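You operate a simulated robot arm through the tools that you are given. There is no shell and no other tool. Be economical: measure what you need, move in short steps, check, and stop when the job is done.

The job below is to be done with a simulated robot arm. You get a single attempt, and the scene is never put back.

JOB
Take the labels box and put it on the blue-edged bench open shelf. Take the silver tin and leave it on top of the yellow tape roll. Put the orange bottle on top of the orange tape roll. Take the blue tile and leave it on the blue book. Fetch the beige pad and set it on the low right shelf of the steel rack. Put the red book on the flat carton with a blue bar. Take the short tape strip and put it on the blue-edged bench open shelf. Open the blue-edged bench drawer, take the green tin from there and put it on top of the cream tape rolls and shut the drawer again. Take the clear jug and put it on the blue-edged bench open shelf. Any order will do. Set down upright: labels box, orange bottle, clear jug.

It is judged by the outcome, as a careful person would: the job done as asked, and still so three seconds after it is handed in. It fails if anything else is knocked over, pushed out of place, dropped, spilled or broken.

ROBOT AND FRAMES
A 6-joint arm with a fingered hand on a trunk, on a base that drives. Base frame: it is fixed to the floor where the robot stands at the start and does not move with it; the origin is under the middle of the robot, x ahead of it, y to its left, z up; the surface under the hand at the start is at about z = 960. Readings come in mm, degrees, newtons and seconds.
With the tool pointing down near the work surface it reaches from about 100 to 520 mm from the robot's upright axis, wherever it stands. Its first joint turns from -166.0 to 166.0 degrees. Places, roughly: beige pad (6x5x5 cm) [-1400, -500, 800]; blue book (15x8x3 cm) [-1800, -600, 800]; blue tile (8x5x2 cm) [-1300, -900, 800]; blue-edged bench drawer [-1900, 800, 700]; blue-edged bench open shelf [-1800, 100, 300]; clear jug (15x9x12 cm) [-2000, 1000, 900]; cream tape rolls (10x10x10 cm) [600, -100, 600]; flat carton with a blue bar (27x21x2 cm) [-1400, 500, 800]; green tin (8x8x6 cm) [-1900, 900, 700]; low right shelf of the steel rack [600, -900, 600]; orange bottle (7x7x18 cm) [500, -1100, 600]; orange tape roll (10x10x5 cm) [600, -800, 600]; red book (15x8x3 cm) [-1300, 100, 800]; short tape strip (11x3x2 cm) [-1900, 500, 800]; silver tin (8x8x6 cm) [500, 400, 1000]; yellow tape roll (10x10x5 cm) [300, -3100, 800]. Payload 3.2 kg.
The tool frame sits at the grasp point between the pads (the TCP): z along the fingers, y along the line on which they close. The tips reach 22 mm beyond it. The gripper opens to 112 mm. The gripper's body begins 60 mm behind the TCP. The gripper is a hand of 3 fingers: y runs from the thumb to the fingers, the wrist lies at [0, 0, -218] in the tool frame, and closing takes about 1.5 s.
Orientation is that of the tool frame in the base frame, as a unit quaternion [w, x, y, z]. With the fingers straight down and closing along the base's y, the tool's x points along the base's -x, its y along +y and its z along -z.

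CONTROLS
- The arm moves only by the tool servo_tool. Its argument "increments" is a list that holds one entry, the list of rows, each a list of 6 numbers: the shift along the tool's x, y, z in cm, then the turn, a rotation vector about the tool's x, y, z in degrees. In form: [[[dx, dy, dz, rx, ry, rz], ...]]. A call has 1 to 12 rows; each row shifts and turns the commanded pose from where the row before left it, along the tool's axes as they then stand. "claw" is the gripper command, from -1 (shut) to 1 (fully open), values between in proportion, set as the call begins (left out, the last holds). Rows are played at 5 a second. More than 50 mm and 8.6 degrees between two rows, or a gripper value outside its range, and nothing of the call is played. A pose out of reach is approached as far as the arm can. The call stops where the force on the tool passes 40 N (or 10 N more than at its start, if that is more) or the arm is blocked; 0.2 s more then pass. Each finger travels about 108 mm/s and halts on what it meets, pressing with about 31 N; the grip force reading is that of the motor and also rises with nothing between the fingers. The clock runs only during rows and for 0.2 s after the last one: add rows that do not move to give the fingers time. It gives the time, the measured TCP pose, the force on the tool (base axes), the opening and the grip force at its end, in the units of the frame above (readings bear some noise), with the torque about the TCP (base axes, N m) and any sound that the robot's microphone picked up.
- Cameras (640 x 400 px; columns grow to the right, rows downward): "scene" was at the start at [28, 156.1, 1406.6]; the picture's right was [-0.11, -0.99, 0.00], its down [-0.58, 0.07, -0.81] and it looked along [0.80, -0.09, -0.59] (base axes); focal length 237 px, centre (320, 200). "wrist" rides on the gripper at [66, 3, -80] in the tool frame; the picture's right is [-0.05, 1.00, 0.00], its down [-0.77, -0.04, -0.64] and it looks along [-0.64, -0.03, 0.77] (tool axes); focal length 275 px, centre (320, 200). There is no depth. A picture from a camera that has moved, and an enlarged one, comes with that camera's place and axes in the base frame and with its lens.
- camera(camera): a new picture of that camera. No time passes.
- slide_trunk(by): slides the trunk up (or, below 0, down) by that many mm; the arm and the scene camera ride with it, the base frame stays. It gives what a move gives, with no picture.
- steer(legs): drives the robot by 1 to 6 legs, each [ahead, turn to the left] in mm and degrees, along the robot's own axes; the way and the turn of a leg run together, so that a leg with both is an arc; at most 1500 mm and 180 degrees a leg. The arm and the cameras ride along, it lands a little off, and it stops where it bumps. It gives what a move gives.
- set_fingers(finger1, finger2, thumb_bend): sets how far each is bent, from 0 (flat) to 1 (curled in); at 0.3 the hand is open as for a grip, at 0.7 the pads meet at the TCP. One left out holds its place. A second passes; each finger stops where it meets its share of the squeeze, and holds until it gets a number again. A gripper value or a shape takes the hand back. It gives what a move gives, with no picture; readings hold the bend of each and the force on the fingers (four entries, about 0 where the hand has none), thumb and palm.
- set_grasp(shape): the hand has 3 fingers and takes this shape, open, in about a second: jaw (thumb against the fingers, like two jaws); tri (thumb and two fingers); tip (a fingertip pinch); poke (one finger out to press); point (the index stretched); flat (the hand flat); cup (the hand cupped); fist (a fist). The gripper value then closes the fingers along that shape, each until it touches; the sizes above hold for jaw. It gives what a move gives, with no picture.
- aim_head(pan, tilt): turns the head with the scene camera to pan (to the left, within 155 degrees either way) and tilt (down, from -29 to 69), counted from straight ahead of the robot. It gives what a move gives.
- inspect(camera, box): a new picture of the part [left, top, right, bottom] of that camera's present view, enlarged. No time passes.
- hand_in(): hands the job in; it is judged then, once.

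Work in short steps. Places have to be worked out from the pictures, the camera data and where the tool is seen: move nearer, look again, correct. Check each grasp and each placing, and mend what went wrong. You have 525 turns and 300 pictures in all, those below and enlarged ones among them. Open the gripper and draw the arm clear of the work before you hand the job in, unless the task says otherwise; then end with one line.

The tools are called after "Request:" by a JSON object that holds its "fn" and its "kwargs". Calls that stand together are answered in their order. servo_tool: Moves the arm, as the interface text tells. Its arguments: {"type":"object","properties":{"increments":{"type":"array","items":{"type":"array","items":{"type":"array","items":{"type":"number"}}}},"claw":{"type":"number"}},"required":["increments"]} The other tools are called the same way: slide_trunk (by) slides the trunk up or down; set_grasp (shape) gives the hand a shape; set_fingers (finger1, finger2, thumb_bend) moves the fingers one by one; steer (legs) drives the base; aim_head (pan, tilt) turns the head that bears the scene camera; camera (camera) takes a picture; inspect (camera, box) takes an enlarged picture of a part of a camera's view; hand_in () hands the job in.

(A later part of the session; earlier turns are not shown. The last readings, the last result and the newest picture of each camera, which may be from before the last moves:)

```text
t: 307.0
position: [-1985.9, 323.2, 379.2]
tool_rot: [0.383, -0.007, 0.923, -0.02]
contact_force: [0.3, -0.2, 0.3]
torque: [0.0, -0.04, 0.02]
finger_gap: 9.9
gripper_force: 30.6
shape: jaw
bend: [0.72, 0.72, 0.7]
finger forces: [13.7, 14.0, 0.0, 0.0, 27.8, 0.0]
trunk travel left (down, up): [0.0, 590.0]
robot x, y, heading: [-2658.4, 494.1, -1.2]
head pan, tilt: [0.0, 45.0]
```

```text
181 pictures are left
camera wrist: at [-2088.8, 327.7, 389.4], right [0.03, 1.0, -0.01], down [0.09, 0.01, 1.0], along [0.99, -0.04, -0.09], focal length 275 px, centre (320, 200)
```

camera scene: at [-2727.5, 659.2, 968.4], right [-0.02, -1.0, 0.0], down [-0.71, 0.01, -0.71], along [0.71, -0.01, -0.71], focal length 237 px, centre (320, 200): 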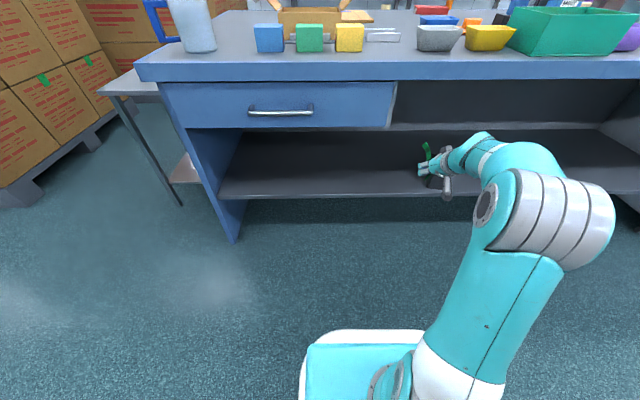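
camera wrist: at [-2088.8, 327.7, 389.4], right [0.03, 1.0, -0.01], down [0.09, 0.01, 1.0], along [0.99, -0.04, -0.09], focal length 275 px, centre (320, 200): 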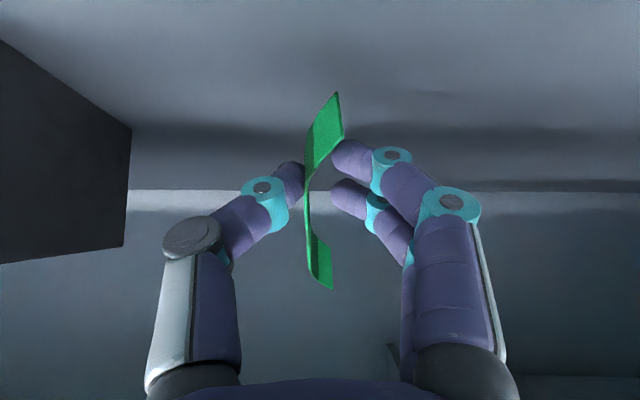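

Advance 60 mm deeper so the strip is well inside, then lower toward the shelf.

Request:
{"fn": "servo_tool", "kwargs": {"increments": [[[-2.1, 0, 2.1, 0, 0, 0], [-2.1, 0, 2.1, 0, 0, 0], [0.7, 0, 0.7, 0, 0, 0], [0.3, 0, 0.3, 0, 0, 0], [0.3, 0, 0.3, 0, 0, 0], [0, 0, 0, 0, 0, 0]]]}}

Request:
{"fn": "camera", "kwargs": {"camera": "wrist"}}

```text
t: 308.4
position: [-1926.6, 323.9, 360.9]
tool_rot: [0.384, -0.007, 0.923, -0.02]
contact_force: [1.3, 0.0, 4.4]
torque: [0.02, -0.05, 0.0]
finger_gap: 9.9
gripper_force: 31.9
shape: jaw
bend: [0.72, 0.72, 0.7]
finger forces: [14.1, 14.0, 0.1, 0.1, 28.3, 0.0]
trunk travel left (down, up): [0.0, 590.0]
robot x, y, heading: [-2659.4, 492.5, -1.1]
head pan, tilt: [0.0, 45.0]
```

```text
180 pictures are left
camera wrist: at [-2029.2, 326.7, 371.7], right [0.04, 1.0, -0.01], down [0.09, 0.01, 1.0], along [1.0, -0.04, -0.09], focal length 275 px, centre (320, 200)
```

wrist: 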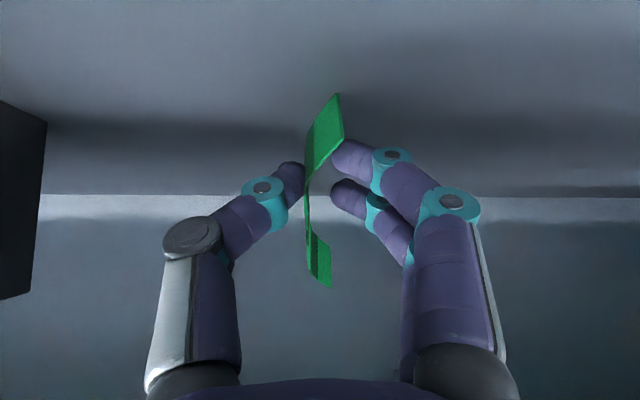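

Contact begun (4 N). A few mm more so it pivots flat, then open.

Request:
{"fn": "servo_tool", "kwargs": {"increments": [[[0.4, 0, 0.4, 0, 0, 0], [0.4, 0, 0.4, 0, 0, 0], [0.3, 0, 0.3, 0, 0, 0], [0, 0, 0, 0, 0, 0]]]}}

Request:
{"fn": "servo_tool", "kwargs": {"increments": [[[0, 0, 0, 0, 0, 0], [0, 0, 0, 0, 0, 0], [0, 0, 0, 0, 0, 0], [0, 0, 0, 0, 0, 0], [0, 0, 0, 0, 0, 0]]], "claw": 0.5}}

Request:
{"fn": "camera", "kwargs": {"camera": "wrist"}}

```text
t: 309.4
position: [-1927.5, 322.2, 343.5]
tool_rot: [0.382, -0.007, 0.924, -0.019]
contact_force: [-1.3, 1.4, 8.9]
torque: [-0.01, 0.11, 0.03]
finger_gap: 7.5
gripper_force: 31.1
shape: jaw
bend: [0.75, 0.73, 0.72]
finger forces: [15.5, 10.4, 0.0, 0.0, 24.6, 0.0]
trunk travel left (down, up): [0.0, 590.0]
robot x, y, heading: [-2660.4, 489.1, -0.9]
head pan, tilt: [0.0, 45.0]
```

```text
t: 310.6
position: [-1926.1, 323.4, 347.1]
tool_rot: [0.384, -0.008, 0.923, -0.02]
contact_force: [1.8, -4.8, 15.9]
torque: [0.46, -0.17, -0.11]
finger_gap: 78.8
gripper_force: 0.1
shape: jaw
bend: [0.72, 0.64, 0.6]
finger forces: [14.7, 0.0, 0.1, 0.0, 0.0, 0.0]
trunk travel left (down, up): [0.0, 590.0]
robot x, y, heading: [-2658.4, 491.5, -0.7]
head pan, tilt: [0.0, 45.0]
```

```text
179 pictures are left
camera wrist: at [-2028.9, 326.2, 357.1], right [0.04, 1.0, -0.01], down [0.09, 0.01, 1.0], along [1.0, -0.04, -0.09], focal length 275 px, centre (320, 200)
```

wrist: 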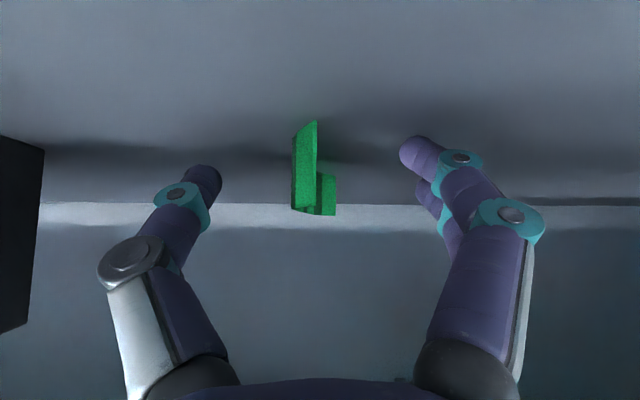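

Strip released on the shelf, standing on its edge. I lift slightly and withdraw.

Request:
{"fn": "servo_tool", "kwargs": {"increments": [[[-1.0, 0, -1.0, 0, 0, 0], [-2.0, 0, -2.0, 0, 0, 0], [-1.5, 0, -1.5, 0, 0, 0], [2.5, 0, -2.5, 0, 0, 0], [2.5, 0, -2.5, 0, 0, 0], [2.5, 0, -2.5, 0, 0, 0], [0, 0, 0, 0, 0, 0]]]}}

Request:
{"fn": "camera", "kwargs": {"camera": "wrist"}}

```text
t: 312.2
position: [-2025.5, 324.3, 414.0]
tool_rot: [0.38, -0.006, 0.925, -0.021]
contact_force: [0.0, 0.3, 0.2]
torque: [0.01, 0.0, 0.01]
finger_gap: 83.8
gripper_force: 0.0
shape: jaw
bend: [0.64, 0.64, 0.6]
finger forces: [0.0, 0.0, 0.0, 0.1, 0.0, 0.0]
out of reach, approached as far as the arm can: row 6
trunk travel left (down, up): [0.0, 590.0]
robot x, y, heading: [-2660.5, 492.2, -0.9]
head pan, tilt: [0.0, 45.0]
```

```text
178 pictures are left
camera wrist: at [-2128.8, 328.3, 425.2], right [0.04, 1.0, -0.01], down [0.1, 0.01, 0.99], along [0.99, -0.04, -0.1], focal length 275 px, centre (320, 200)
```

wrist: 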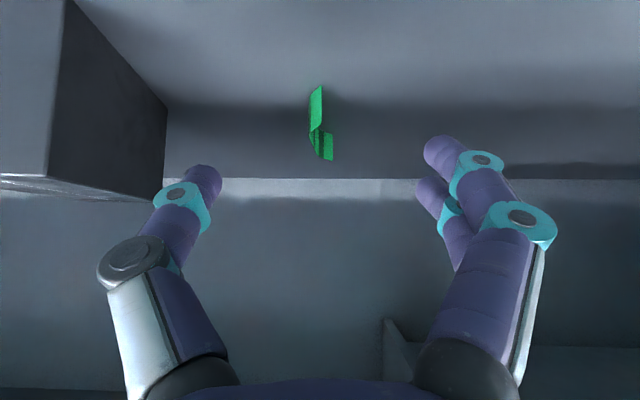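

Strip and labels are fine. Next the jug: back out, move left to y≈810, raise the trunk, retract the arm, and then yaw the tool +90° (closing along x, clear of the handle).

Request:
{"fn": "steer", "kwargs": {"legs": [[-250, 0], [0, 91], [320, 0], [0, -90]]}}

Request:
{"fn": "slide_trunk", "kwargs": {"by": 380}}

Request:
{"fn": "servo_tool", "kwargs": {"increments": [[[0.15, 3.7, -2.96, 0, 0, 0], [0.15, 3.7, -2.96, 0, 0, 0], [0.15, 3.7, -2.96, 0, 0, 0], [0.15, 3.7, -2.96, 0, 0, 0], [0.15, 3.7, -2.96, 0, 0, 0], [0.15, 3.7, -2.96, 0, 0, 0], [0.15, 3.7, -2.96, 0, 0, 0], [0.15, 3.7, -2.96, 0, 0, 0], [0, 0, 0, 0, 0, 0]]], "claw": 1}}

```text
t: 323.4
position: [-2274.6, 666.7, 415.2]
tool_rot: [0.38, -0.021, 0.925, -0.015]
contact_force: [-0.8, -0.7, -0.9]
torque: [0.02, -0.02, -0.02]
finger_gap: 83.8
gripper_force: 0.0
shape: jaw
bend: [0.64, 0.64, 0.6]
finger forces: [0.0, 0.1, 0.0, 0.1, 0.0, 0.1]
trunk travel left (down, up): [0.0, 590.0]
robot x, y, heading: [-2911.0, 815.8, 0.5]
head pan, tilt: [0.0, 45.0]
```

```text
t: 327.1
position: [-2275.2, 665.2, 793.8]
tool_rot: [0.38, -0.021, 0.925, -0.014]
contact_force: [1.0, 0.1, 0.1]
torque: [-0.01, 0.01, -0.02]
finger_gap: 83.4
gripper_force: 0.1
shape: jaw
bend: [0.64, 0.64, 0.6]
finger forces: [0.1, 0.0, 0.0, 0.0, 0.0, 0.1]
trunk travel left (down, up): [-380.0, 210.0]
robot x, y, heading: [-2914.4, 813.5, 0.7]
head pan, tilt: [0.0, 45.0]
```

```text
t: 329.1
position: [-2454.6, 957.3, 936.5]
tool_rot: [0.38, -0.021, 0.925, -0.014]
contact_force: [1.0, -0.3, -0.2]
torque: [0.03, -0.03, -0.02]
finger_gap: 112.1
gripper_force: 0.0
shape: jaw
bend: [0.3, 0.3, 0.3]
finger forces: [0.0, 0.0, 0.0, 0.0, 0.0, 0.0]
out of reach, approached as far as the arm can: row 4
trunk travel left (down, up): [-380.0, 210.0]
robot x, y, heading: [-2910.7, 814.8, 0.8]
head pan, tilt: [0.0, 45.0]
```

Now yaw the tool +90° in place.

Request:
{"fn": "servo_tool", "kwargs": {"increments": [[[0, 0, 0, -5.75, -0.35, -5.82], [0, 0, 0, -5.75, -0.35, -5.82], [0, 0, 0, -5.75, -0.35, -5.82], [0, 0, 0, -5.75, -0.35, -5.82], [0, 0, 0, -5.75, -0.35, -5.82], [0, 0, 0, -5.75, -0.35, -5.82], [0, 0, 0, -5.75, -0.35, -5.82], [0, 0, 0, -5.75, -0.35, -5.82], [0, 0, 0, -5.75, -0.35, -5.82], [0, 0, 0, -5.75, -0.35, -5.82], [0, 0, 0, -5.75, -0.35, -5.82], [0, 0, 0, 0, 0, 0]]]}}

Request:
{"fn": "camera", "kwargs": {"camera": "scene"}}

```text
t: 331.7
position: [-2516.9, 1210.1, 1064.4]
tool_rot: [-0.277, 0.662, -0.649, -0.251]
contact_force: [0.1, -0.4, -0.4]
torque: [-0.01, 0.02, 0.01]
finger_gap: 112.1
gripper_force: 0.1
shape: jaw
bend: [0.3, 0.3, 0.3]
finger forces: [0.0, 0.1, 0.1, 0.1, 0.0, 0.1]
out of reach, approached as far as the arm can: row 6, 7, 8, 9, 10, 11
trunk travel left (down, up): [-380.0, 210.0]
robot x, y, heading: [-2908.6, 813.8, 0.3]
head pan, tilt: [0.0, 45.0]
```

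```text
177 pictures are left
camera scene: at [-2891.1, 980.8, 1348.3], right [0.01, -1.0, 0.0], down [-0.71, -0.01, -0.71], along [0.71, 0.01, -0.71], focal length 237 px, centre (320, 200)
```

scene: 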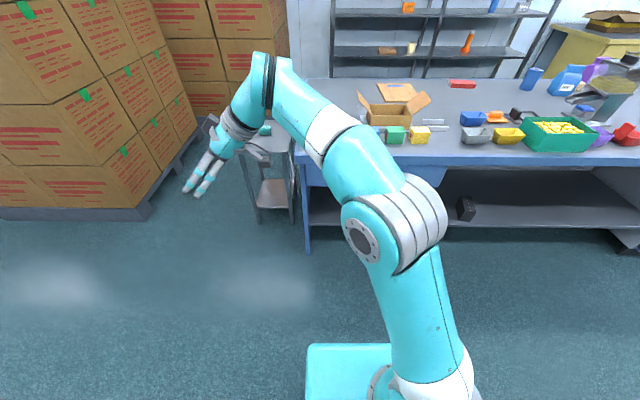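

Yaw +90° is outside the wrist range. A +45° yaw also keeps the jaws clear of the handle, so I turn back 45°.

Request:
{"fn": "servo_tool", "kwargs": {"increments": [[[0, 0, 0, 5.19, 0.31, 5.38], [0, 0, 0, 5.19, 0.31, 5.38], [0, 0, 0, 5.19, 0.31, 5.38], [0, 0, 0, 5.19, 0.31, 5.38], [0, 0, 0, 5.19, 0.31, 5.38], [0, 0, 0, 5.19, 0.31, 5.38], [0, 0, 0, 0, 0, 0]]]}}

Request:
{"fn": "camera", "kwargs": {"camera": "wrist"}}

```text
t: 333.3
position: [-2517.3, 1209.2, 1064.8]
tool_rot: [0.355, -0.373, 0.847, 0.136]
contact_force: [0.5, -0.1, 0.1]
torque: [-0.01, -0.03, 0.01]
finger_gap: 111.6
gripper_force: 0.1
shape: jaw
bend: [0.3, 0.3, 0.3]
finger forces: [0.0, 0.0, 0.1, 0.0, 0.0, 0.0]
trunk travel left (down, up): [-380.0, 210.0]
robot x, y, heading: [-2909.5, 816.4, 0.7]
head pan, tilt: [0.0, 45.0]
```

```text
176 pictures are left
camera wrist: at [-2589.3, 1136.3, 1075.9], right [-0.7, 0.71, 0.0], down [0.07, 0.07, 0.99], along [0.71, 0.7, -0.1], focal length 275 px, centre (320, 200)
```

wrist: 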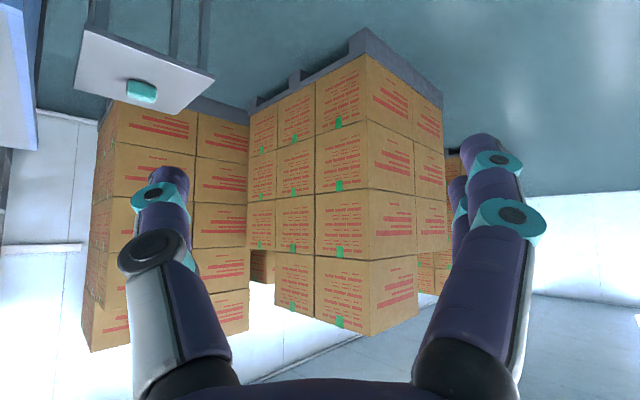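

Yaw is now +45°. I bring the TCP to a pre-position left-front of the robot at safe height.

Request:
{"fn": "servo_tool", "kwargs": {"increments": [[[2.63, -3.1, -1.16, 0, 0, 0], [2.63, -3.1, -1.16, 0, 0, 0], [2.63, -3.1, -1.16, 0, 0, 0], [2.63, -3.1, -1.16, 0, 0, 0], [2.63, -3.1, -1.16, 0, 0, 0], [2.63, -3.1, -1.16, 0, 0, 0], [0, 0, 0, 0, 0, 0]]]}}

Request:
{"fn": "set_fingers", "kwargs": {"finger1": 0.1, "finger2": 0.1, "thumb_bend": 0.1}}

Request:
{"fn": "camera", "kwargs": {"camera": "scene"}}

```text
t: 334.9
position: [-2489.8, 961.3, 1010.1]
tool_rot: [0.354, -0.373, 0.847, 0.137]
contact_force: [1.1, -0.4, 0.1]
torque: [0.0, 0.0, 0.0]
finger_gap: 111.9
gripper_force: 0.0
shape: jaw
bend: [0.3, 0.3, 0.3]
finger forces: [0.0, 0.1, 0.0, 0.1, 0.0, 0.0]
trunk travel left (down, up): [-380.0, 210.0]
robot x, y, heading: [-2915.7, 813.2, 0.5]
head pan, tilt: [0.0, 45.0]
```

```text
t: 335.9
position: [-2491.7, 962.3, 1010.0]
tool_rot: [0.353, -0.374, 0.847, 0.136]
contact_force: [1.3, 0.3, -1.1]
torque: [-0.01, 0.01, 0.01]
finger_gap: 141.4
gripper_force: 0.0
shape: fingers
bend: [0.1, 0.1, 0.1]
finger forces: [0.1, 0.0, 0.0, 0.0, 0.1, 0.1]
trunk travel left (down, up): [-380.0, 210.0]
robot x, y, heading: [-2917.4, 816.7, 0.9]
head pan, tilt: [0.0, 45.0]
```

```text
175 pictures are left
camera scene: at [-2891.2, 980.4, 1348.4], right [0.01, -1.0, 0.0], down [-0.71, -0.01, -0.71], along [0.71, 0.01, -0.71], focal length 237 px, centre (320, 200)
```

scene: 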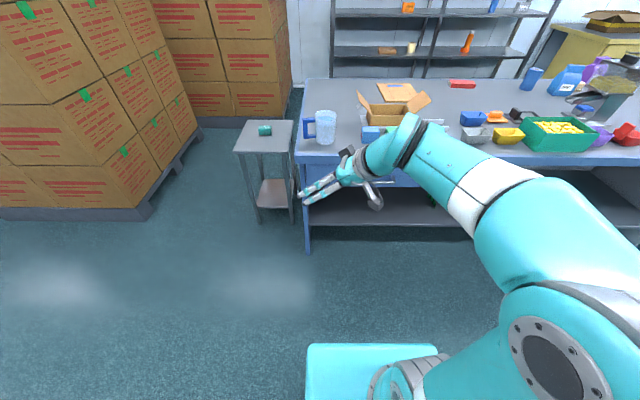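

Clear view: jug body centre ≈(-2003, 967), handle toward +y. Drive forward 400 mm.

Request:
{"fn": "steer", "kwargs": {"legs": [[400, 0]]}}

Request:
{"fn": "camera", "kwargs": {"camera": "wrist"}}

Request:
{"fn": "camera", "kwargs": {"camera": "scene"}}

```text
t: 338.4
position: [-2091.8, 965.0, 1009.3]
tool_rot: [0.354, -0.372, 0.847, 0.136]
contact_force: [1.0, 0.7, -0.4]
torque: [-0.01, 0.02, 0.03]
finger_gap: 141.5
gripper_force: 0.0
shape: fingers
bend: [0.1, 0.1, 0.1]
finger forces: [0.0, 0.0, 0.1, 0.1, 0.1, 0.1]
trunk travel left (down, up): [-380.0, 210.0]
robot x, y, heading: [-2512.4, 815.8, 0.5]
head pan, tilt: [0.0, 45.0]
```

```text
174 pictures are left
camera wrist: at [-2163.9, 892.8, 1021.6], right [-0.7, 0.71, 0.0], down [0.07, 0.07, 0.99], along [0.71, 0.7, -0.1], focal length 275 px, centre (320, 200)
```

wrist: 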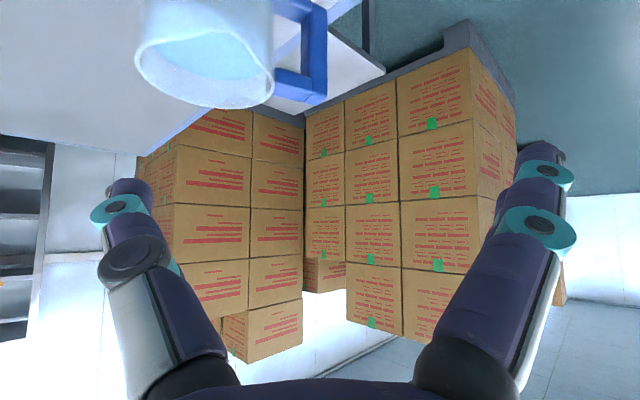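

```text
173 pictures are left
camera scene: at [-2492.1, 984.7, 1348.4], right [0.01, -1.0, 0.0], down [-0.71, -0.01, -0.71], along [0.71, 0.01, -0.71], focal length 237 px, centre (320, 200)
```

scene: 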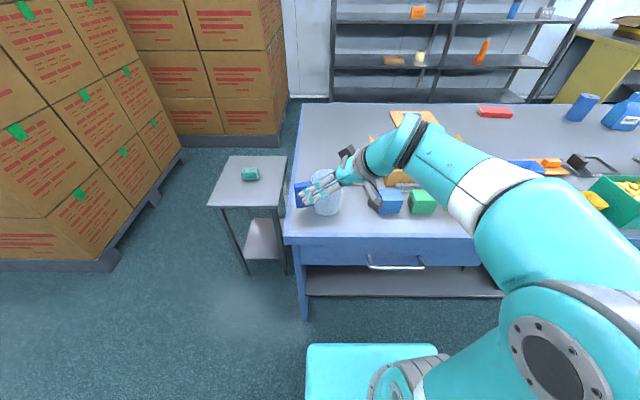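

Water is inside, so keep it level. Jug centre ≈(-1985,963), rim ≈z 928. I move above it at the present height.

Request:
{"fn": "servo_tool", "kwargs": {"increments": [[[-1.64, -2.64, 1.75, 0, 0, 0], [-1.64, -2.64, 1.75, 0, 0, 0], [-1.64, -2.64, 1.75, 0, 0, 0], [0, 0, 0, 0, 0, 0]]]}}

Request:
{"fn": "camera", "kwargs": {"camera": "wrist"}}

Request:
{"fn": "inspect", "kwargs": {"camera": "scene", "box": [260, 130, 420, 230]}}

```text
t: 339.4
position: [-1984.8, 962.6, 1011.9]
tool_rot: [0.355, -0.371, 0.847, 0.135]
contact_force: [-0.2, 0.3, 0.8]
torque: [-0.02, -0.03, 0.03]
finger_gap: 141.4
gripper_force: 0.1
shape: fingers
bend: [0.1, 0.1, 0.1]
finger forces: [0.1, 0.0, 0.0, 0.0, 0.1, 0.0]
trunk travel left (down, up): [-380.0, 210.0]
robot x, y, heading: [-2516.9, 818.9, 0.2]
head pan, tilt: [0.0, 45.0]
```

```text
172 pictures are left
camera wrist: at [-2056.7, 890.2, 1021.9], right [-0.7, 0.71, 0.0], down [0.07, 0.07, 0.99], along [0.71, 0.7, -0.1], focal length 275 px, centre (320, 200)
```

wrist: 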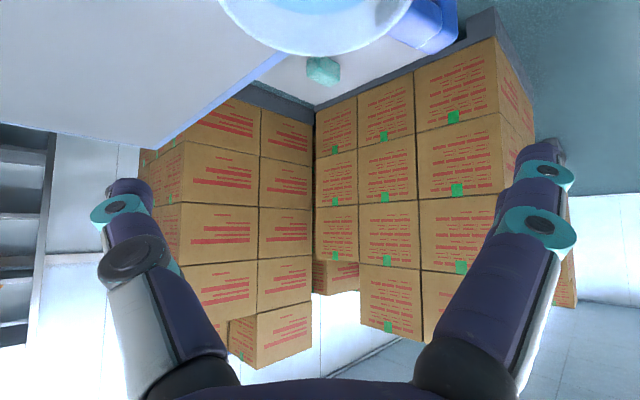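

```text
4.00 times, centred on (340, 180) of scene
camera zoom: at [-2492.0, 984.7, 1348.4], right [0.01, -1.0, 0.0], down [-0.71, -0.01, -0.71], along [0.71, 0.01, -0.71], focal length 947 px, centre (240, 280)
```

zoom: 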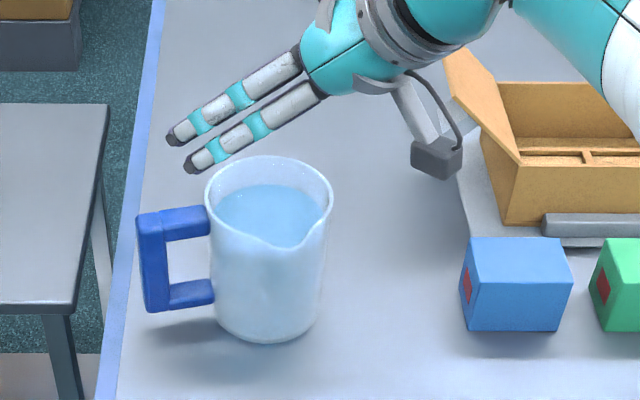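

Excellent view: jug centre ≈(-1992,969), rim z≈929. I descend ~80 mm with the fingers straddling the body, then check.

Request:
{"fn": "servo_tool", "kwargs": {"increments": [[[1.95, 0.35, 1.95, 0, 0, 0], [1.95, 0.35, 1.95, 0, 0, 0], [1.95, 0.35, 1.95, 0, 0, 0], [0, 0, 0, 0, 0, 0]]]}}

Request:
{"fn": "camera", "kwargs": {"camera": "wrist"}}

Request:
{"fn": "inspect", "kwargs": {"camera": "scene", "box": [260, 130, 420, 230]}}

```text
t: 340.4
position: [-1990.1, 971.8, 931.5]
tool_rot: [0.352, -0.37, 0.85, 0.132]
contact_force: [0.8, 0.6, -0.1]
torque: [0.02, 0.02, -0.01]
finger_gap: 141.8
gripper_force: 0.0
shape: fingers
bend: [0.1, 0.1, 0.1]
finger forces: [0.0, 0.0, 0.0, 0.0, 0.0, 0.1]
out of reach, approached as far as the arm can: row 3
trunk travel left (down, up): [-380.0, 210.0]
robot x, y, heading: [-2515.3, 819.2, 0.5]
head pan, tilt: [0.0, 45.0]
```

```text
170 pictures are left
camera wrist: at [-2062.1, 900.1, 943.4], right [-0.7, 0.71, 0.0], down [0.08, 0.08, 0.99], along [0.71, 0.7, -0.11], focal length 275 px, centre (320, 200)
```

wrist: 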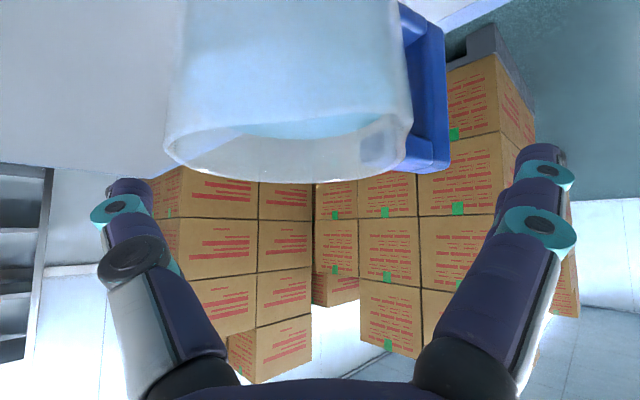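

```text
4.00 times, centred on (340, 180) of scene
camera zoom: at [-2492.1, 984.7, 1348.4], right [0.01, -1.0, 0.0], down [-0.71, -0.01, -0.71], along [0.71, 0.01, -0.71], focal length 947 px, centre (240, 280)
```

zoom: 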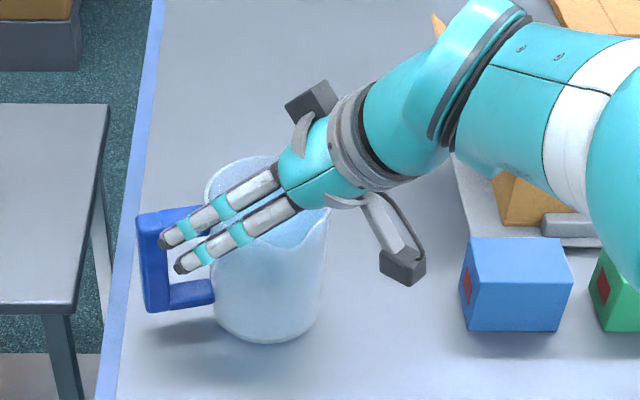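

The handle actually points to ≈106°, so the fingers would foul it. I lift off and switch to a vertical tool with the closing axis perpendicular to the handle.

Request:
{"fn": "servo_tool", "kwargs": {"increments": [[[-2.34, 0, -2.38, 0, 0, 0], [-2.34, 0, -2.38, 0, 0, 0], [-2.34, 0, -2.38, 0, 0, 0], [-1.5, 0, -1.5, 0, 0, 0], [0, 0, 0, 5.19, 0.31, 5.38], [0, 0, 0, 5.19, 0.31, 5.38], [0, 0, 0, 5.19, 0.31, 5.38], [0, 0, 0, 5.19, 0.31, 5.38], [0, 0, 0, 5.19, 0.31, 5.38], [0, 0, 0, 5.19, 0.31, 5.38], [0, 0, 0, 0, 0, 0]]]}}

```text
t: 342.8
position: [-1991.8, 974.7, 1052.9]
tool_rot: [0.375, -0.019, 0.927, -0.009]
contact_force: [-0.3, -0.4, 0.2]
torque: [-0.02, 0.01, 0.0]
finger_gap: 141.9
gripper_force: 0.0
shape: fingers
bend: [0.1, 0.1, 0.1]
finger forces: [0.0, 0.0, 0.0, 0.1, 0.0, 0.1]
trunk travel left (down, up): [-380.0, 210.0]
robot x, y, heading: [-2514.5, 817.8, 0.6]
head pan, tilt: [0.0, 45.0]
```

I raise the trunk 150 mm for reach, then pitch the tool to vertical while lowering.

Request:
{"fn": "slide_trunk", "kwargs": {"by": 150}}

Request:
{"fn": "servo_tool", "kwargs": {"increments": [[[2.3, 0, 2.37, 0, 7.3, 0], [1.99, 0, 2.63, 0, 7.3, 0], [1.6, 0, 2.89, 0, 7.3, 0], [1.24, 0, 3.06, 0, 7.3, 0], [0.85, 0, 3.19, 0, 7.3, 0], [0.4, 0, 3.27, 0, 7.3, 0], [0, 0, 0, 0, 0, 0]]]}}

Request:
{"fn": "camera", "kwargs": {"camera": "wrist"}}

```text
t: 344.5
position: [-1991.8, 975.4, 1201.8]
tool_rot: [0.375, -0.02, 0.927, -0.008]
contact_force: [0.3, 0.0, -0.1]
torque: [0.02, -0.02, 0.01]
finger_gap: 141.5
gripper_force: 0.0
shape: fingers
bend: [0.1, 0.1, 0.1]
finger forces: [0.1, 0.0, 0.0, 0.1, 0.0, 0.1]
trunk travel left (down, up): [-530.0, 60.0]
robot x, y, heading: [-2516.0, 818.0, 0.4]
head pan, tilt: [0.0, 45.0]
```

```text
t: 346.1
position: [-1991.9, 969.7, 1004.1]
tool_rot: [0.002, -0.015, 1.0, -0.015]
contact_force: [-0.3, 0.0, 0.6]
torque: [-0.01, -0.01, 0.0]
finger_gap: 141.7
gripper_force: 0.0
shape: fingers
bend: [0.1, 0.1, 0.1]
finger forces: [0.0, 0.0, 0.0, 0.0, 0.0, 0.0]
trunk travel left (down, up): [-530.0, 60.0]
robot x, y, heading: [-2514.2, 820.5, 0.5]
head pan, tilt: [0.0, 45.0]
```

```text
168 pictures are left
camera wrist: at [-2056.9, 973.0, 1084.5], right [0.02, 1.0, -0.03], down [0.77, 0.01, 0.64], along [0.64, -0.03, -0.77], focal length 275 px, centre (320, 200)
```

wrist: 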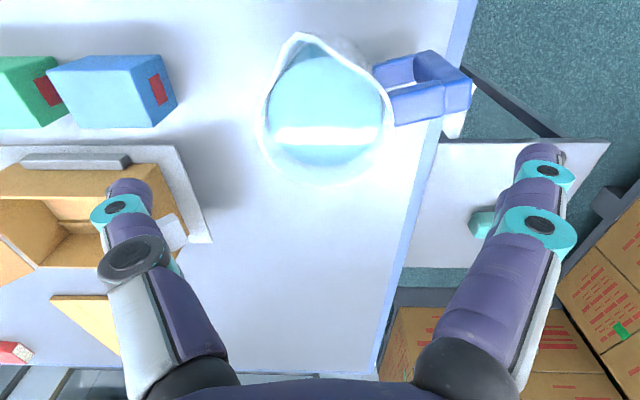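

Vertical tool. Jug centre ≈(-1996,971), handle ≈+y. Now roll the tool 90° about vertical so it closes along x.

Request:
{"fn": "servo_tool", "kwargs": {"increments": [[[0, 0, 0, 0, 0, 8.2], [0, 0, 0, 0, 0, 8.2], [0, 0, 0, 0, 0, 8.2], [0, 0, 0, 0, 0, 8.2], [0, 0, 0, 0, 0, 8.2], [0, 0, 0, 0, 0, 8.2], [0, 0, 0, 0, 0, 8.2], [0, 0, 0, 0, 0, 8.2], [0, 0, 0, 0, 0, 8.2], [0, 0, 0, 0, 0, 8.2], [0, 0, 0, 0, 0, 0]]]}}

Request:
{"fn": "camera", "kwargs": {"camera": "wrist"}}

Request:
{"fn": "inspect", "kwargs": {"camera": "scene", "box": [250, 110, 430, 230]}}

```text
t: 348.5
position: [-1991.9, 968.8, 1003.6]
tool_rot: [0.011, 0.645, 0.764, -0.009]
contact_force: [1.1, 0.4, -0.5]
torque: [-0.03, -0.01, 0.02]
finger_gap: 141.3
gripper_force: 0.1
shape: fingers
bend: [0.1, 0.1, 0.1]
finger forces: [0.1, 0.0, 0.0, 0.0, 0.1, 0.0]
trunk travel left (down, up): [-530.0, 60.0]
robot x, y, heading: [-2512.9, 818.1, 0.5]
head pan, tilt: [0.0, 45.0]
```

```text
167 pictures are left
camera wrist: at [-1999.0, 1037.5, 1083.5], right [0.99, 0.12, 0.0], down [0.09, -0.75, 0.66], along [0.08, -0.65, -0.75], focal length 275 px, centre (320, 200)
```

wrist: 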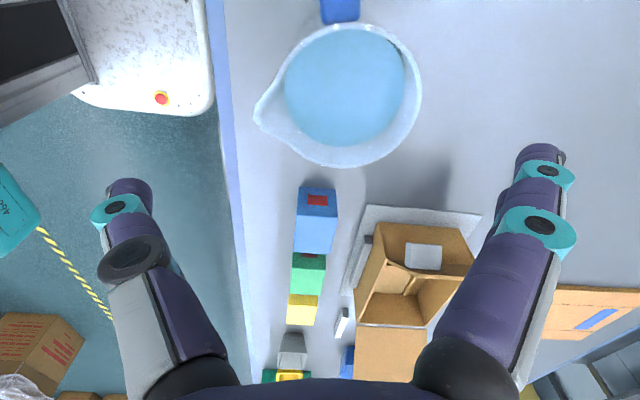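

```text
3.33 times, centred on (340, 170) of scene
camera zoom: at [-2492.2, 984.7, 1498.4], right [0.01, -1.0, 0.0], down [-0.71, -0.01, -0.71], along [0.71, 0.01, -0.71], focal length 789 px, centre (253, 300)
```

zoom: 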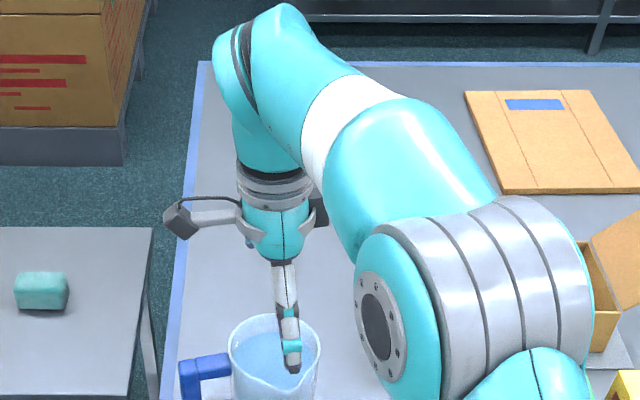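

The bench top is really ≈z 800 (the estimates agree then): jug centre ≈(-1977,973), rim ≈905. I shift ~15 mm and descend above the rim.

Request:
{"fn": "servo_tool", "kwargs": {"increments": [[[0.15, 1.55, 0, 0, 0, 0], [0, 0, 3, 0, 0, 0], [0, 0, 3, 0, 0, 0], [0, 0, 0, 0, 0, 0]]]}}

Request:
{"fn": "camera", "kwargs": {"camera": "wrist"}}

```text
t: 349.5
position: [-1976.8, 970.6, 943.8]
tool_rot: [0.011, 0.645, 0.764, -0.009]
contact_force: [0.5, -0.6, 0.9]
torque: [0.01, 0.0, 0.01]
finger_gap: 141.9
gripper_force: 0.2
shape: fingers
bend: [0.1, 0.1, 0.1]
finger forces: [0.0, 0.0, 0.0, 0.0, 0.1, 0.1]
trunk travel left (down, up): [-530.0, 60.0]
robot x, y, heading: [-2515.7, 818.8, 0.5]
head pan, tilt: [0.0, 45.0]
```

```text
165 pictures are left
camera wrist: at [-1983.9, 1038.9, 1023.3], right [0.99, 0.12, 0.0], down [0.09, -0.75, 0.66], along [0.08, -0.65, -0.75], focal length 275 px, centre (320, 200)
```

wrist: 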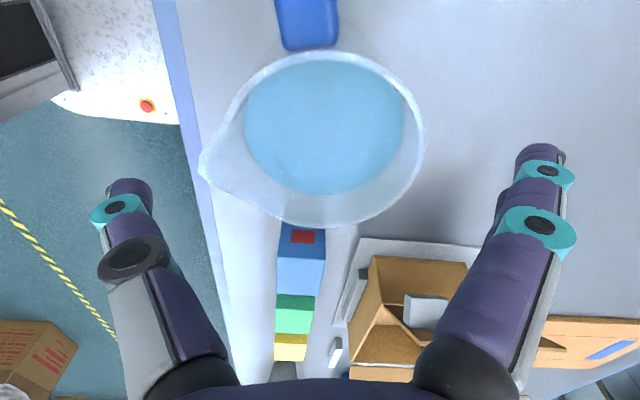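

Centred. Descend ~86 mm around the jug.

Request:
{"fn": "servo_tool", "kwargs": {"increments": [[[0.3, 0.15, 2, 0, 0, 0], [0, 0, 2.2, 0, 0, 0], [0, 0, 2.2, 0, 0, 0], [0, 0, 2.2, 0, 0, 0], [0, 0, 0, 0, 0, 0]]]}}

Request:
{"fn": "camera", "kwargs": {"camera": "wrist"}}

Request:
{"fn": "inspect", "kwargs": {"camera": "scene", "box": [250, 130, 400, 230]}}

```text
t: 350.5
position: [-1975.6, 973.5, 879.0]
tool_rot: [0.016, 0.644, 0.765, -0.002]
contact_force: [-9.4, -2.0, 29.1]
torque: [0.05, 0.07, 0.11]
finger_gap: 150.7
gripper_force: 18.6
shape: fingers
bend: [0.1, 0.1, 0.0]
finger forces: [4.8, 6.3, 0.0, 0.0, 25.3, 0.0]
trunk travel left (down, up): [-530.0, 60.0]
robot x, y, heading: [-2511.5, 820.6, 0.3]
head pan, tilt: [0.0, 45.0]
stopped in row 4: the force on the tool passed its limit at 51 N (the readings are from after the stop); the commanded pose is now the measured one
```

```text
164 pictures are left
camera wrist: at [-1983.5, 1040.4, 957.0], right [0.99, 0.12, 0.02], down [0.08, -0.75, 0.66], along [0.09, -0.65, -0.75], focal length 275 px, centre (320, 200)
```

wrist: 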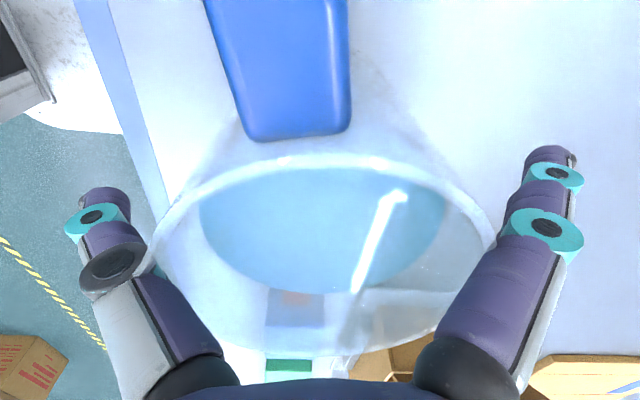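

```text
4.00 times, centred on (325, 180) of scene
camera zoom: at [-2496.3, 983.6, 1499.1], right [0.01, -1.0, 0.0], down [-0.7, -0.01, -0.71], along [0.71, 0.01, -0.7], focal length 947 px, centre (300, 280)
```

zoom: 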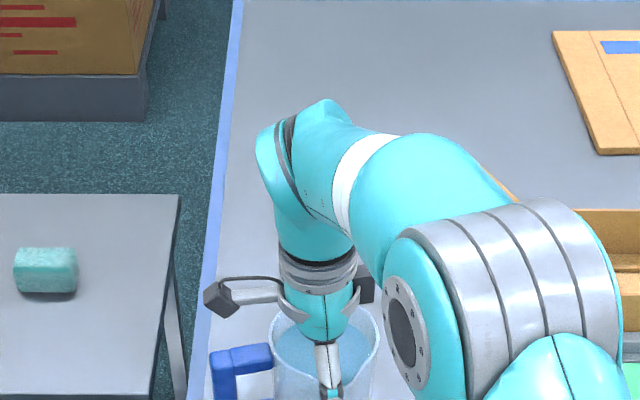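

The rim met the finger roots (51 N). I back up 12 mm to relieve and check the jug.

Request:
{"fn": "servo_tool", "kwargs": {"increments": [[[0, 0, -0.8, 0, 0, 0], [0, 0, -0.6, 0, 0, 0], [0, 0, 0, 0, 0, 0]]]}}

Request:
{"fn": "camera", "kwargs": {"camera": "wrist"}}

```text
t: 351.3
position: [-1972.9, 973.7, 888.5]
tool_rot: [0.014, 0.645, 0.764, -0.005]
contact_force: [-0.2, 0.3, 0.5]
torque: [0.02, -0.03, 0.02]
finger_gap: 142.3
gripper_force: 0.3
shape: fingers
bend: [0.1, 0.1, 0.1]
finger forces: [0.0, 0.0, 0.1, 0.0, 0.3, 0.0]
trunk travel left (down, up): [-530.0, 60.0]
robot x, y, heading: [-2514.4, 816.3, 0.4]
head pan, tilt: [0.0, 45.0]
```

```text
162 pictures are left
camera wrist: at [-1981.1, 1041.3, 966.4], right [0.99, 0.12, 0.01], down [0.08, -0.75, 0.66], along [0.09, -0.65, -0.75], focal length 275 px, centre (320, 200)
```

wrist: 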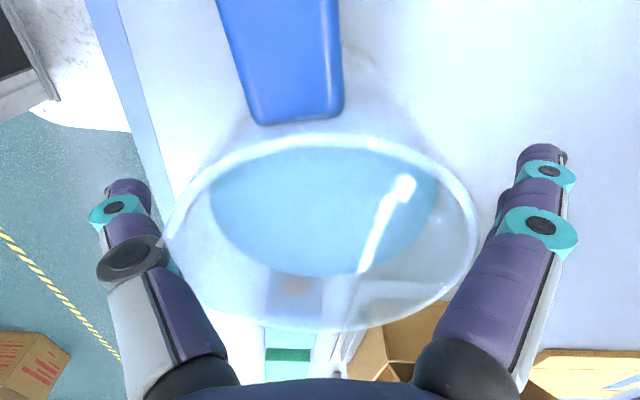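

Rim is ~34 mm above the TCP, centred. Close the grip.

Request:
{"fn": "servo_tool", "kwargs": {"increments": [[[0, 0, 0, 0, 0, 0], [0, 0, 0, 0, 0, 0], [0, 0, 0, 0, 0, 0], [0, 0, 0, 0, 0, 0], [0, 0, 0, 0, 0, 0], [0, 0, 0, 0, 0, 0], [0, 0, 0, 0, 0, 0]]], "claw": -1}}

Request:
{"fn": "camera", "kwargs": {"camera": "wrist"}}

```text
t: 352.9
position: [-1973.0, 972.4, 888.1]
tool_rot: [0.015, 0.644, 0.765, -0.004]
contact_force: [1.4, -0.1, 3.2]
torque: [-0.03, -0.06, -0.03]
finger_gap: 88.1
gripper_force: 30.9
shape: jaw
bend: [0.68, 0.62, 0.53]
finger forces: [16.4, 17.6, 0.0, 0.0, 32.8, 0.0]
trunk travel left (down, up): [-530.0, 60.0]
robot x, y, heading: [-2508.8, 820.9, 0.8]
head pan, tilt: [0.0, 45.0]
```

```text
161 pictures are left
camera wrist: at [-1981.2, 1041.3, 966.7], right [0.99, 0.12, 0.01], down [0.08, -0.75, 0.66], along [0.09, -0.65, -0.75], focal length 275 px, centre (320, 200)
```

wrist: 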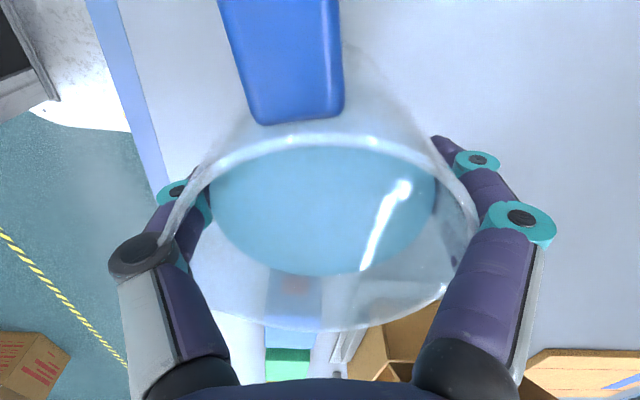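

Gripped at 88 mm with 31 N. Lift 40 mm and check.

Request:
{"fn": "servo_tool", "kwargs": {"increments": [[[0, 0, -1, 0, 0, 0], [0, 0, -1.5, 0, 0, 0], [0, 0, -1.5, 0, 0, 0], [0, 0, 0, 0, 0, 0], [0, 0, 0, 0, 0, 0]]]}}

Request:
{"fn": "camera", "kwargs": {"camera": "wrist"}}

Request:
{"fn": "inspect", "kwargs": {"camera": "scene", "box": [250, 110, 430, 230]}}

```text
t: 354.1
position: [-1974.1, 973.9, 927.5]
tool_rot: [0.014, 0.645, 0.764, -0.005]
contact_force: [-0.3, 0.0, -6.2]
torque: [-0.13, -0.04, 0.0]
finger_gap: 87.8
gripper_force: 31.1
shape: jaw
bend: [0.68, 0.62, 0.53]
finger forces: [16.5, 16.5, 0.0, 0.0, 32.7, 0.1]
trunk travel left (down, up): [-530.0, 60.0]
robot x, y, heading: [-2512.1, 814.6, 0.7]
head pan, tilt: [0.0, 45.0]
```

```text
160 pictures are left
camera wrist: at [-1981.2, 1042.5, 1005.9], right [0.99, 0.12, 0.01], down [0.09, -0.75, 0.66], along [0.09, -0.65, -0.75], focal length 275 px, centre (320, 200)
```

wrist: 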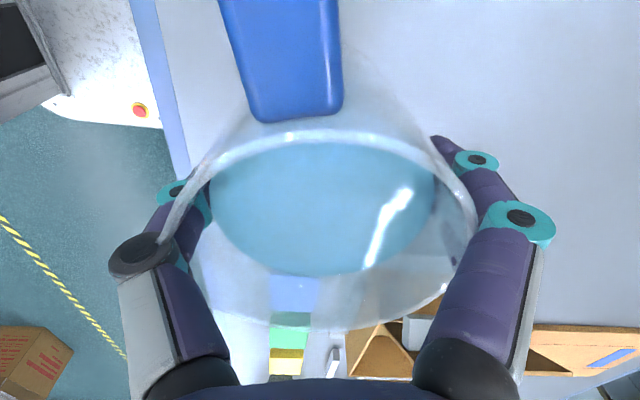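

```text
3.33 times, centred on (340, 170) of scene
camera zoom: at [-2491.4, 984.9, 1498.3], right [0.01, -1.0, 0.0], down [-0.71, -0.01, -0.71], along [0.71, 0.01, -0.71], focal length 789 px, centre (253, 300)
```

zoom: 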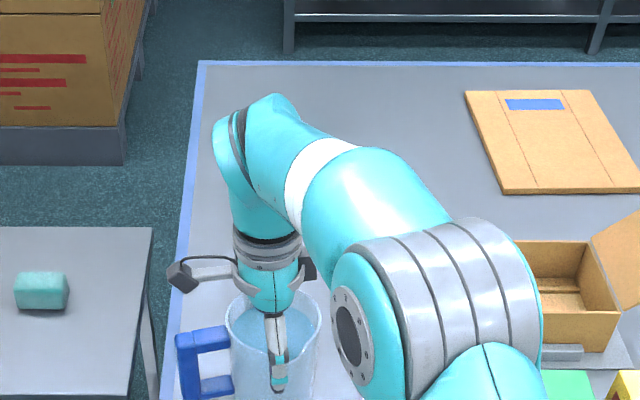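

Jug is held level. I reverse out, move along the aisle to y≈−158, and face the bay right of the labels box.

Request:
{"fn": "steer", "kwargs": {"legs": [[-370, 0], [0, -90], [970, 0], [0, 90]]}}

Request:
{"fn": "camera", "kwargs": {"camera": "wrist"}}

```text
t: 368.7
position: [-2336.1, 2.0, 926.5]
tool_rot: [0.014, 0.646, 0.763, -0.005]
contact_force: [-0.1, 1.0, -7.8]
torque: [-0.12, -0.04, 0.0]
finger_gap: 87.7
gripper_force: 31.1
shape: jaw
bend: [0.68, 0.62, 0.53]
finger forces: [15.8, 14.7, 0.0, 0.0, 29.9, 0.0]
trunk travel left (down, up): [-530.0, 60.0]
robot x, y, heading: [-2877.7, -151.2, 0.3]
head pan, tilt: [0.0, 45.0]
```

```text
158 pictures are left
camera wrist: at [-2343.3, 70.4, 1005.8], right [0.99, 0.12, 0.01], down [0.08, -0.75, 0.66], along [0.09, -0.65, -0.75], focal length 275 px, centre (320, 200)
```

wrist: 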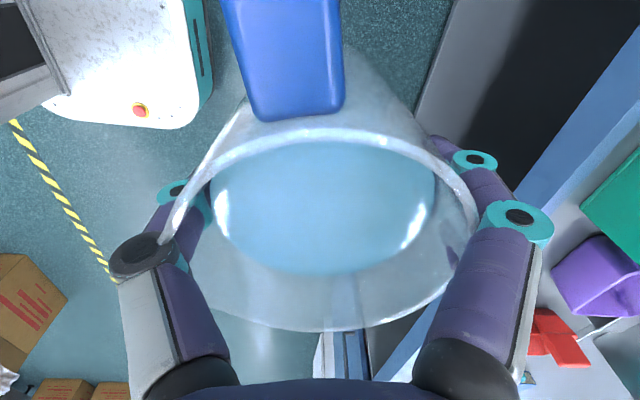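

Still level. Lower the trunk 475 mm here, outside the bench.

Request:
{"fn": "slide_trunk", "kwargs": {"by": -400}}

Request:
{"fn": "slide_trunk", "kwargs": {"by": -70}}

Request:
{"fn": "aim_head", "kwargs": {"pan": -5, "tilt": 35}}

Request:
{"fn": "camera", "kwargs": {"camera": "scene"}}

```text
t: 372.5
position: [-2336.2, 2.1, 526.9]
tool_rot: [0.014, 0.646, 0.763, -0.005]
contact_force: [0.2, 0.2, -7.2]
torque: [-0.14, -0.05, 0.0]
finger_gap: 87.4
gripper_force: 31.0
shape: jaw
bend: [0.68, 0.62, 0.53]
finger forces: [15.9, 14.7, 0.1, 0.1, 30.0, 0.0]
trunk travel left (down, up): [-130.0, 460.0]
robot x, y, heading: [-2874.9, -153.3, 0.2]
head pan, tilt: [0.0, 45.0]
```

```text
t: 373.6
position: [-2336.0, 1.9, 456.6]
tool_rot: [0.014, 0.646, 0.763, -0.005]
contact_force: [0.1, 0.3, -6.3]
torque: [-0.16, 0.0, -0.03]
finger_gap: 87.5
gripper_force: 31.2
shape: jaw
bend: [0.68, 0.62, 0.53]
finger forces: [15.9, 14.6, 0.0, 0.1, 30.0, 0.0]
trunk travel left (down, up): [-60.0, 530.0]
robot x, y, heading: [-2876.8, -149.0, 0.1]
head pan, tilt: [0.0, 45.0]
```

```text
t: 374.3
position: [-2335.7, 1.3, 455.8]
tool_rot: [0.014, 0.646, 0.763, -0.005]
contact_force: [-0.4, -0.3, -7.3]
torque: [-0.15, -0.06, -0.04]
finger_gap: 87.6
gripper_force: 31.0
shape: jaw
bend: [0.68, 0.62, 0.53]
finger forces: [15.9, 14.7, 0.0, 0.0, 30.1, 0.0]
trunk travel left (down, up): [-60.0, 530.0]
robot x, y, heading: [-2875.6, -154.7, 0.3]
head pan, tilt: [-5.0, 35.0]
```

```text
157 pictures are left
camera scene: at [-2847.5, 7.2, 1043.1], right [-0.08, -1.0, 0.0], down [-0.57, 0.05, -0.82], along [0.82, -0.07, -0.57], focal length 237 px, centre (320, 200)
```

scene: 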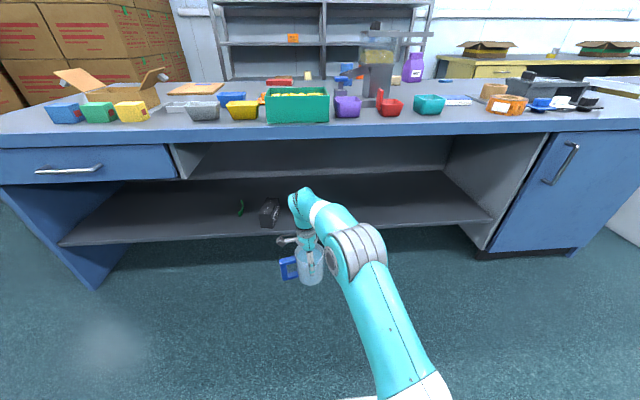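

Lower 25 mm more, then drive in 365 mm (wrist top ≈700 under lip ≈762).

Request:
{"fn": "slide_trunk", "kwargs": {"by": -25}}

Request:
{"fn": "steer", "kwargs": {"legs": [[240, 0]]}}

Request:
{"fn": "camera", "kwargs": {"camera": "scene"}}

Request:
{"fn": "camera", "kwargs": {"camera": "wrist"}}

```text
t: 375.0
position: [-2335.8, 2.2, 430.9]
tool_rot: [0.013, 0.647, 0.763, -0.005]
contact_force: [0.7, -0.8, -6.2]
torque: [-0.14, -0.02, -0.02]
finger_gap: 87.5
gripper_force: 31.4
shape: jaw
bend: [0.68, 0.62, 0.53]
finger forces: [15.8, 14.6, 0.0, 0.0, 30.1, 0.1]
trunk travel left (down, up): [-35.0, 555.0]
robot x, y, heading: [-2876.8, -148.0, 0.4]
head pan, tilt: [-5.0, 35.0]
```

```text
t: 376.8
position: [-2094.6, 4.6, 432.7]
tool_rot: [0.014, 0.645, 0.764, -0.005]
contact_force: [0.3, 0.4, -6.6]
torque: [-0.13, -0.03, 0.02]
finger_gap: 87.6
gripper_force: 31.3
shape: jaw
bend: [0.68, 0.62, 0.53]
finger forces: [15.8, 14.8, 0.0, 0.1, 30.3, 0.0]
trunk travel left (down, up): [-35.0, 555.0]
robot x, y, heading: [-2635.1, -151.2, 0.3]
head pan, tilt: [-5.0, 35.0]
```

```text
156 pictures are left
camera scene: at [-2606.6, 8.5, 1018.2], right [-0.08, -1.0, 0.0], down [-0.57, 0.05, -0.82], along [0.82, -0.07, -0.57], focal length 237 px, centre (320, 200)
```

scene: 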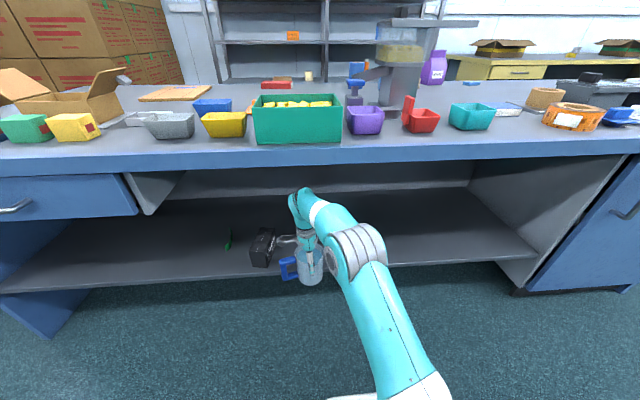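

```text
155 pictures are left
camera wrist: at [-2102.7, 72.0, 510.7], right [0.99, 0.12, 0.01], down [0.08, -0.75, 0.66], along [0.09, -0.65, -0.75], focal length 275 px, centre (320, 200)
```

wrist: 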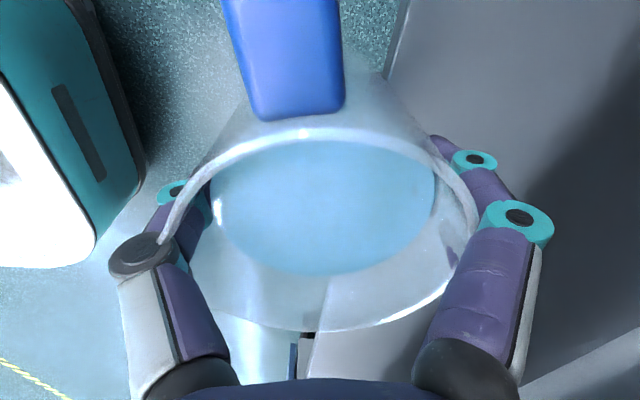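

Clearances look fine. Shift 35 mm away from the labels box, then go in the remaining 125 mm.

Request:
{"fn": "servo_tool", "kwargs": {"increments": [[[-1.8, 0, 0, 0, 0, 0], [-1.8, 0, 0, 0, 0, 0], [0, 0, 0, 0, 0, 0]]]}}

Request:
{"fn": "steer", "kwargs": {"legs": [[125, 0]]}}

Request:
{"fn": "camera", "kwargs": {"camera": "scene"}}

Request:
{"fn": "camera", "kwargs": {"camera": "wrist"}}

```text
t: 377.6
position: [-2090.0, -31.8, 432.7]
tool_rot: [0.014, 0.646, 0.763, -0.005]
contact_force: [0.2, -0.5, -5.7]
torque: [-0.14, -0.01, 0.01]
finger_gap: 87.6
gripper_force: 30.7
shape: jaw
bend: [0.68, 0.62, 0.53]
finger forces: [15.9, 14.8, 0.0, 0.0, 30.4, 0.0]
trunk travel left (down, up): [-35.0, 555.0]
robot x, y, heading: [-2635.8, -150.0, 0.3]
head pan, tilt: [-5.0, 35.0]
```

```text
t: 378.9
position: [-1963.7, -30.2, 431.7]
tool_rot: [0.014, 0.645, 0.764, -0.006]
contact_force: [-0.9, -0.7, -6.3]
torque: [-0.16, -0.06, 0.03]
finger_gap: 87.3
gripper_force: 30.8
shape: jaw
bend: [0.68, 0.62, 0.53]
finger forces: [16.0, 14.8, 0.0, 0.1, 30.4, 0.1]
trunk travel left (down, up): [-35.0, 555.0]
robot x, y, heading: [-2507.7, -146.1, 0.5]
head pan, tilt: [-5.0, 35.0]
```

```text
154 pictures are left
camera scene: at [-2480.8, 9.3, 1018.2], right [-0.08, -1.0, 0.0], down [-0.57, 0.05, -0.82], along [0.82, -0.07, -0.57], focal length 237 px, centre (320, 200)
```

scene: 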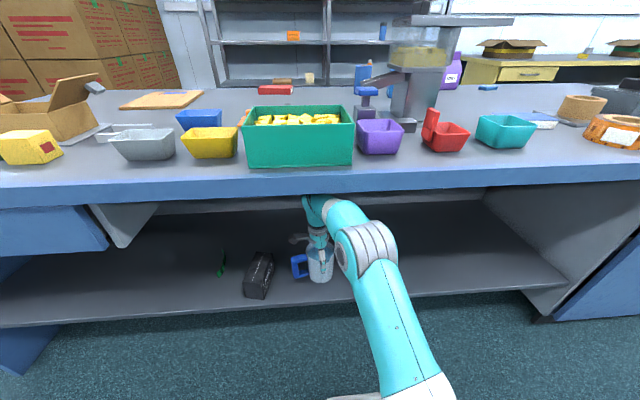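

```text
153 pictures are left
camera wrist: at [-1970.7, 38.4, 511.2], right [0.99, 0.12, 0.01], down [0.08, -0.75, 0.66], along [0.09, -0.65, -0.75], focal length 275 px, centre (320, 200)
```

wrist: 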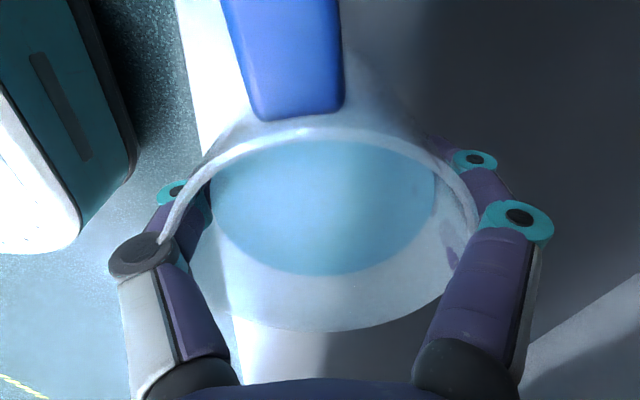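

Jug is over the shelf. Move 25 mm deeper and lower gently to contact.

Request:
{"fn": "servo_tool", "kwargs": {"increments": [[[0.4, 2.5, 0, 0, 0, 0], [0, 0, 0.8, 0, 0, 0], [0, 0, 0.5, 0, 0, 0], [0, 0, 0.4, 0, 0, 0], [0, 0, 0, 0, 0, 0]]]}}

```text
t: 380.1
position: [-1938.4, -21.8, 414.5]
tool_rot: [0.014, 0.645, 0.764, -0.005]
contact_force: [-0.2, -0.3, -5.1]
torque: [-0.14, -0.03, -0.01]
finger_gap: 87.5
gripper_force: 30.3
shape: jaw
bend: [0.68, 0.62, 0.53]
finger forces: [16.2, 14.7, 0.1, 0.1, 30.7, 0.1]
trunk travel left (down, up): [-35.0, 555.0]
robot x, y, heading: [-2508.3, -148.3, 0.7]
head pan, tilt: [-5.0, 35.0]
```

Request:
{"fn": "servo_tool", "kwargs": {"increments": [[[0, 0, 0.3, 0, 0, 0], [0, 0, 0.3, 0, 0, 0], [0, 0, 0.3, 0, 0, 0], [0, 0, 0, 0, 0, 0]]]}}

```text
t: 381.1
position: [-1938.5, -22.0, 409.0]
tool_rot: [0.014, 0.646, 0.764, -0.004]
contact_force: [-0.7, -3.5, 8.0]
torque: [0.0, -0.04, 0.01]
finger_gap: 87.3
gripper_force: 31.1
shape: jaw
bend: [0.68, 0.63, 0.53]
finger forces: [16.1, 14.6, 0.1, 0.0, 33.6, 0.0]
trunk travel left (down, up): [-35.0, 555.0]
robot x, y, heading: [-2511.1, -150.1, 0.4]
head pan, tilt: [-5.0, 35.0]
```

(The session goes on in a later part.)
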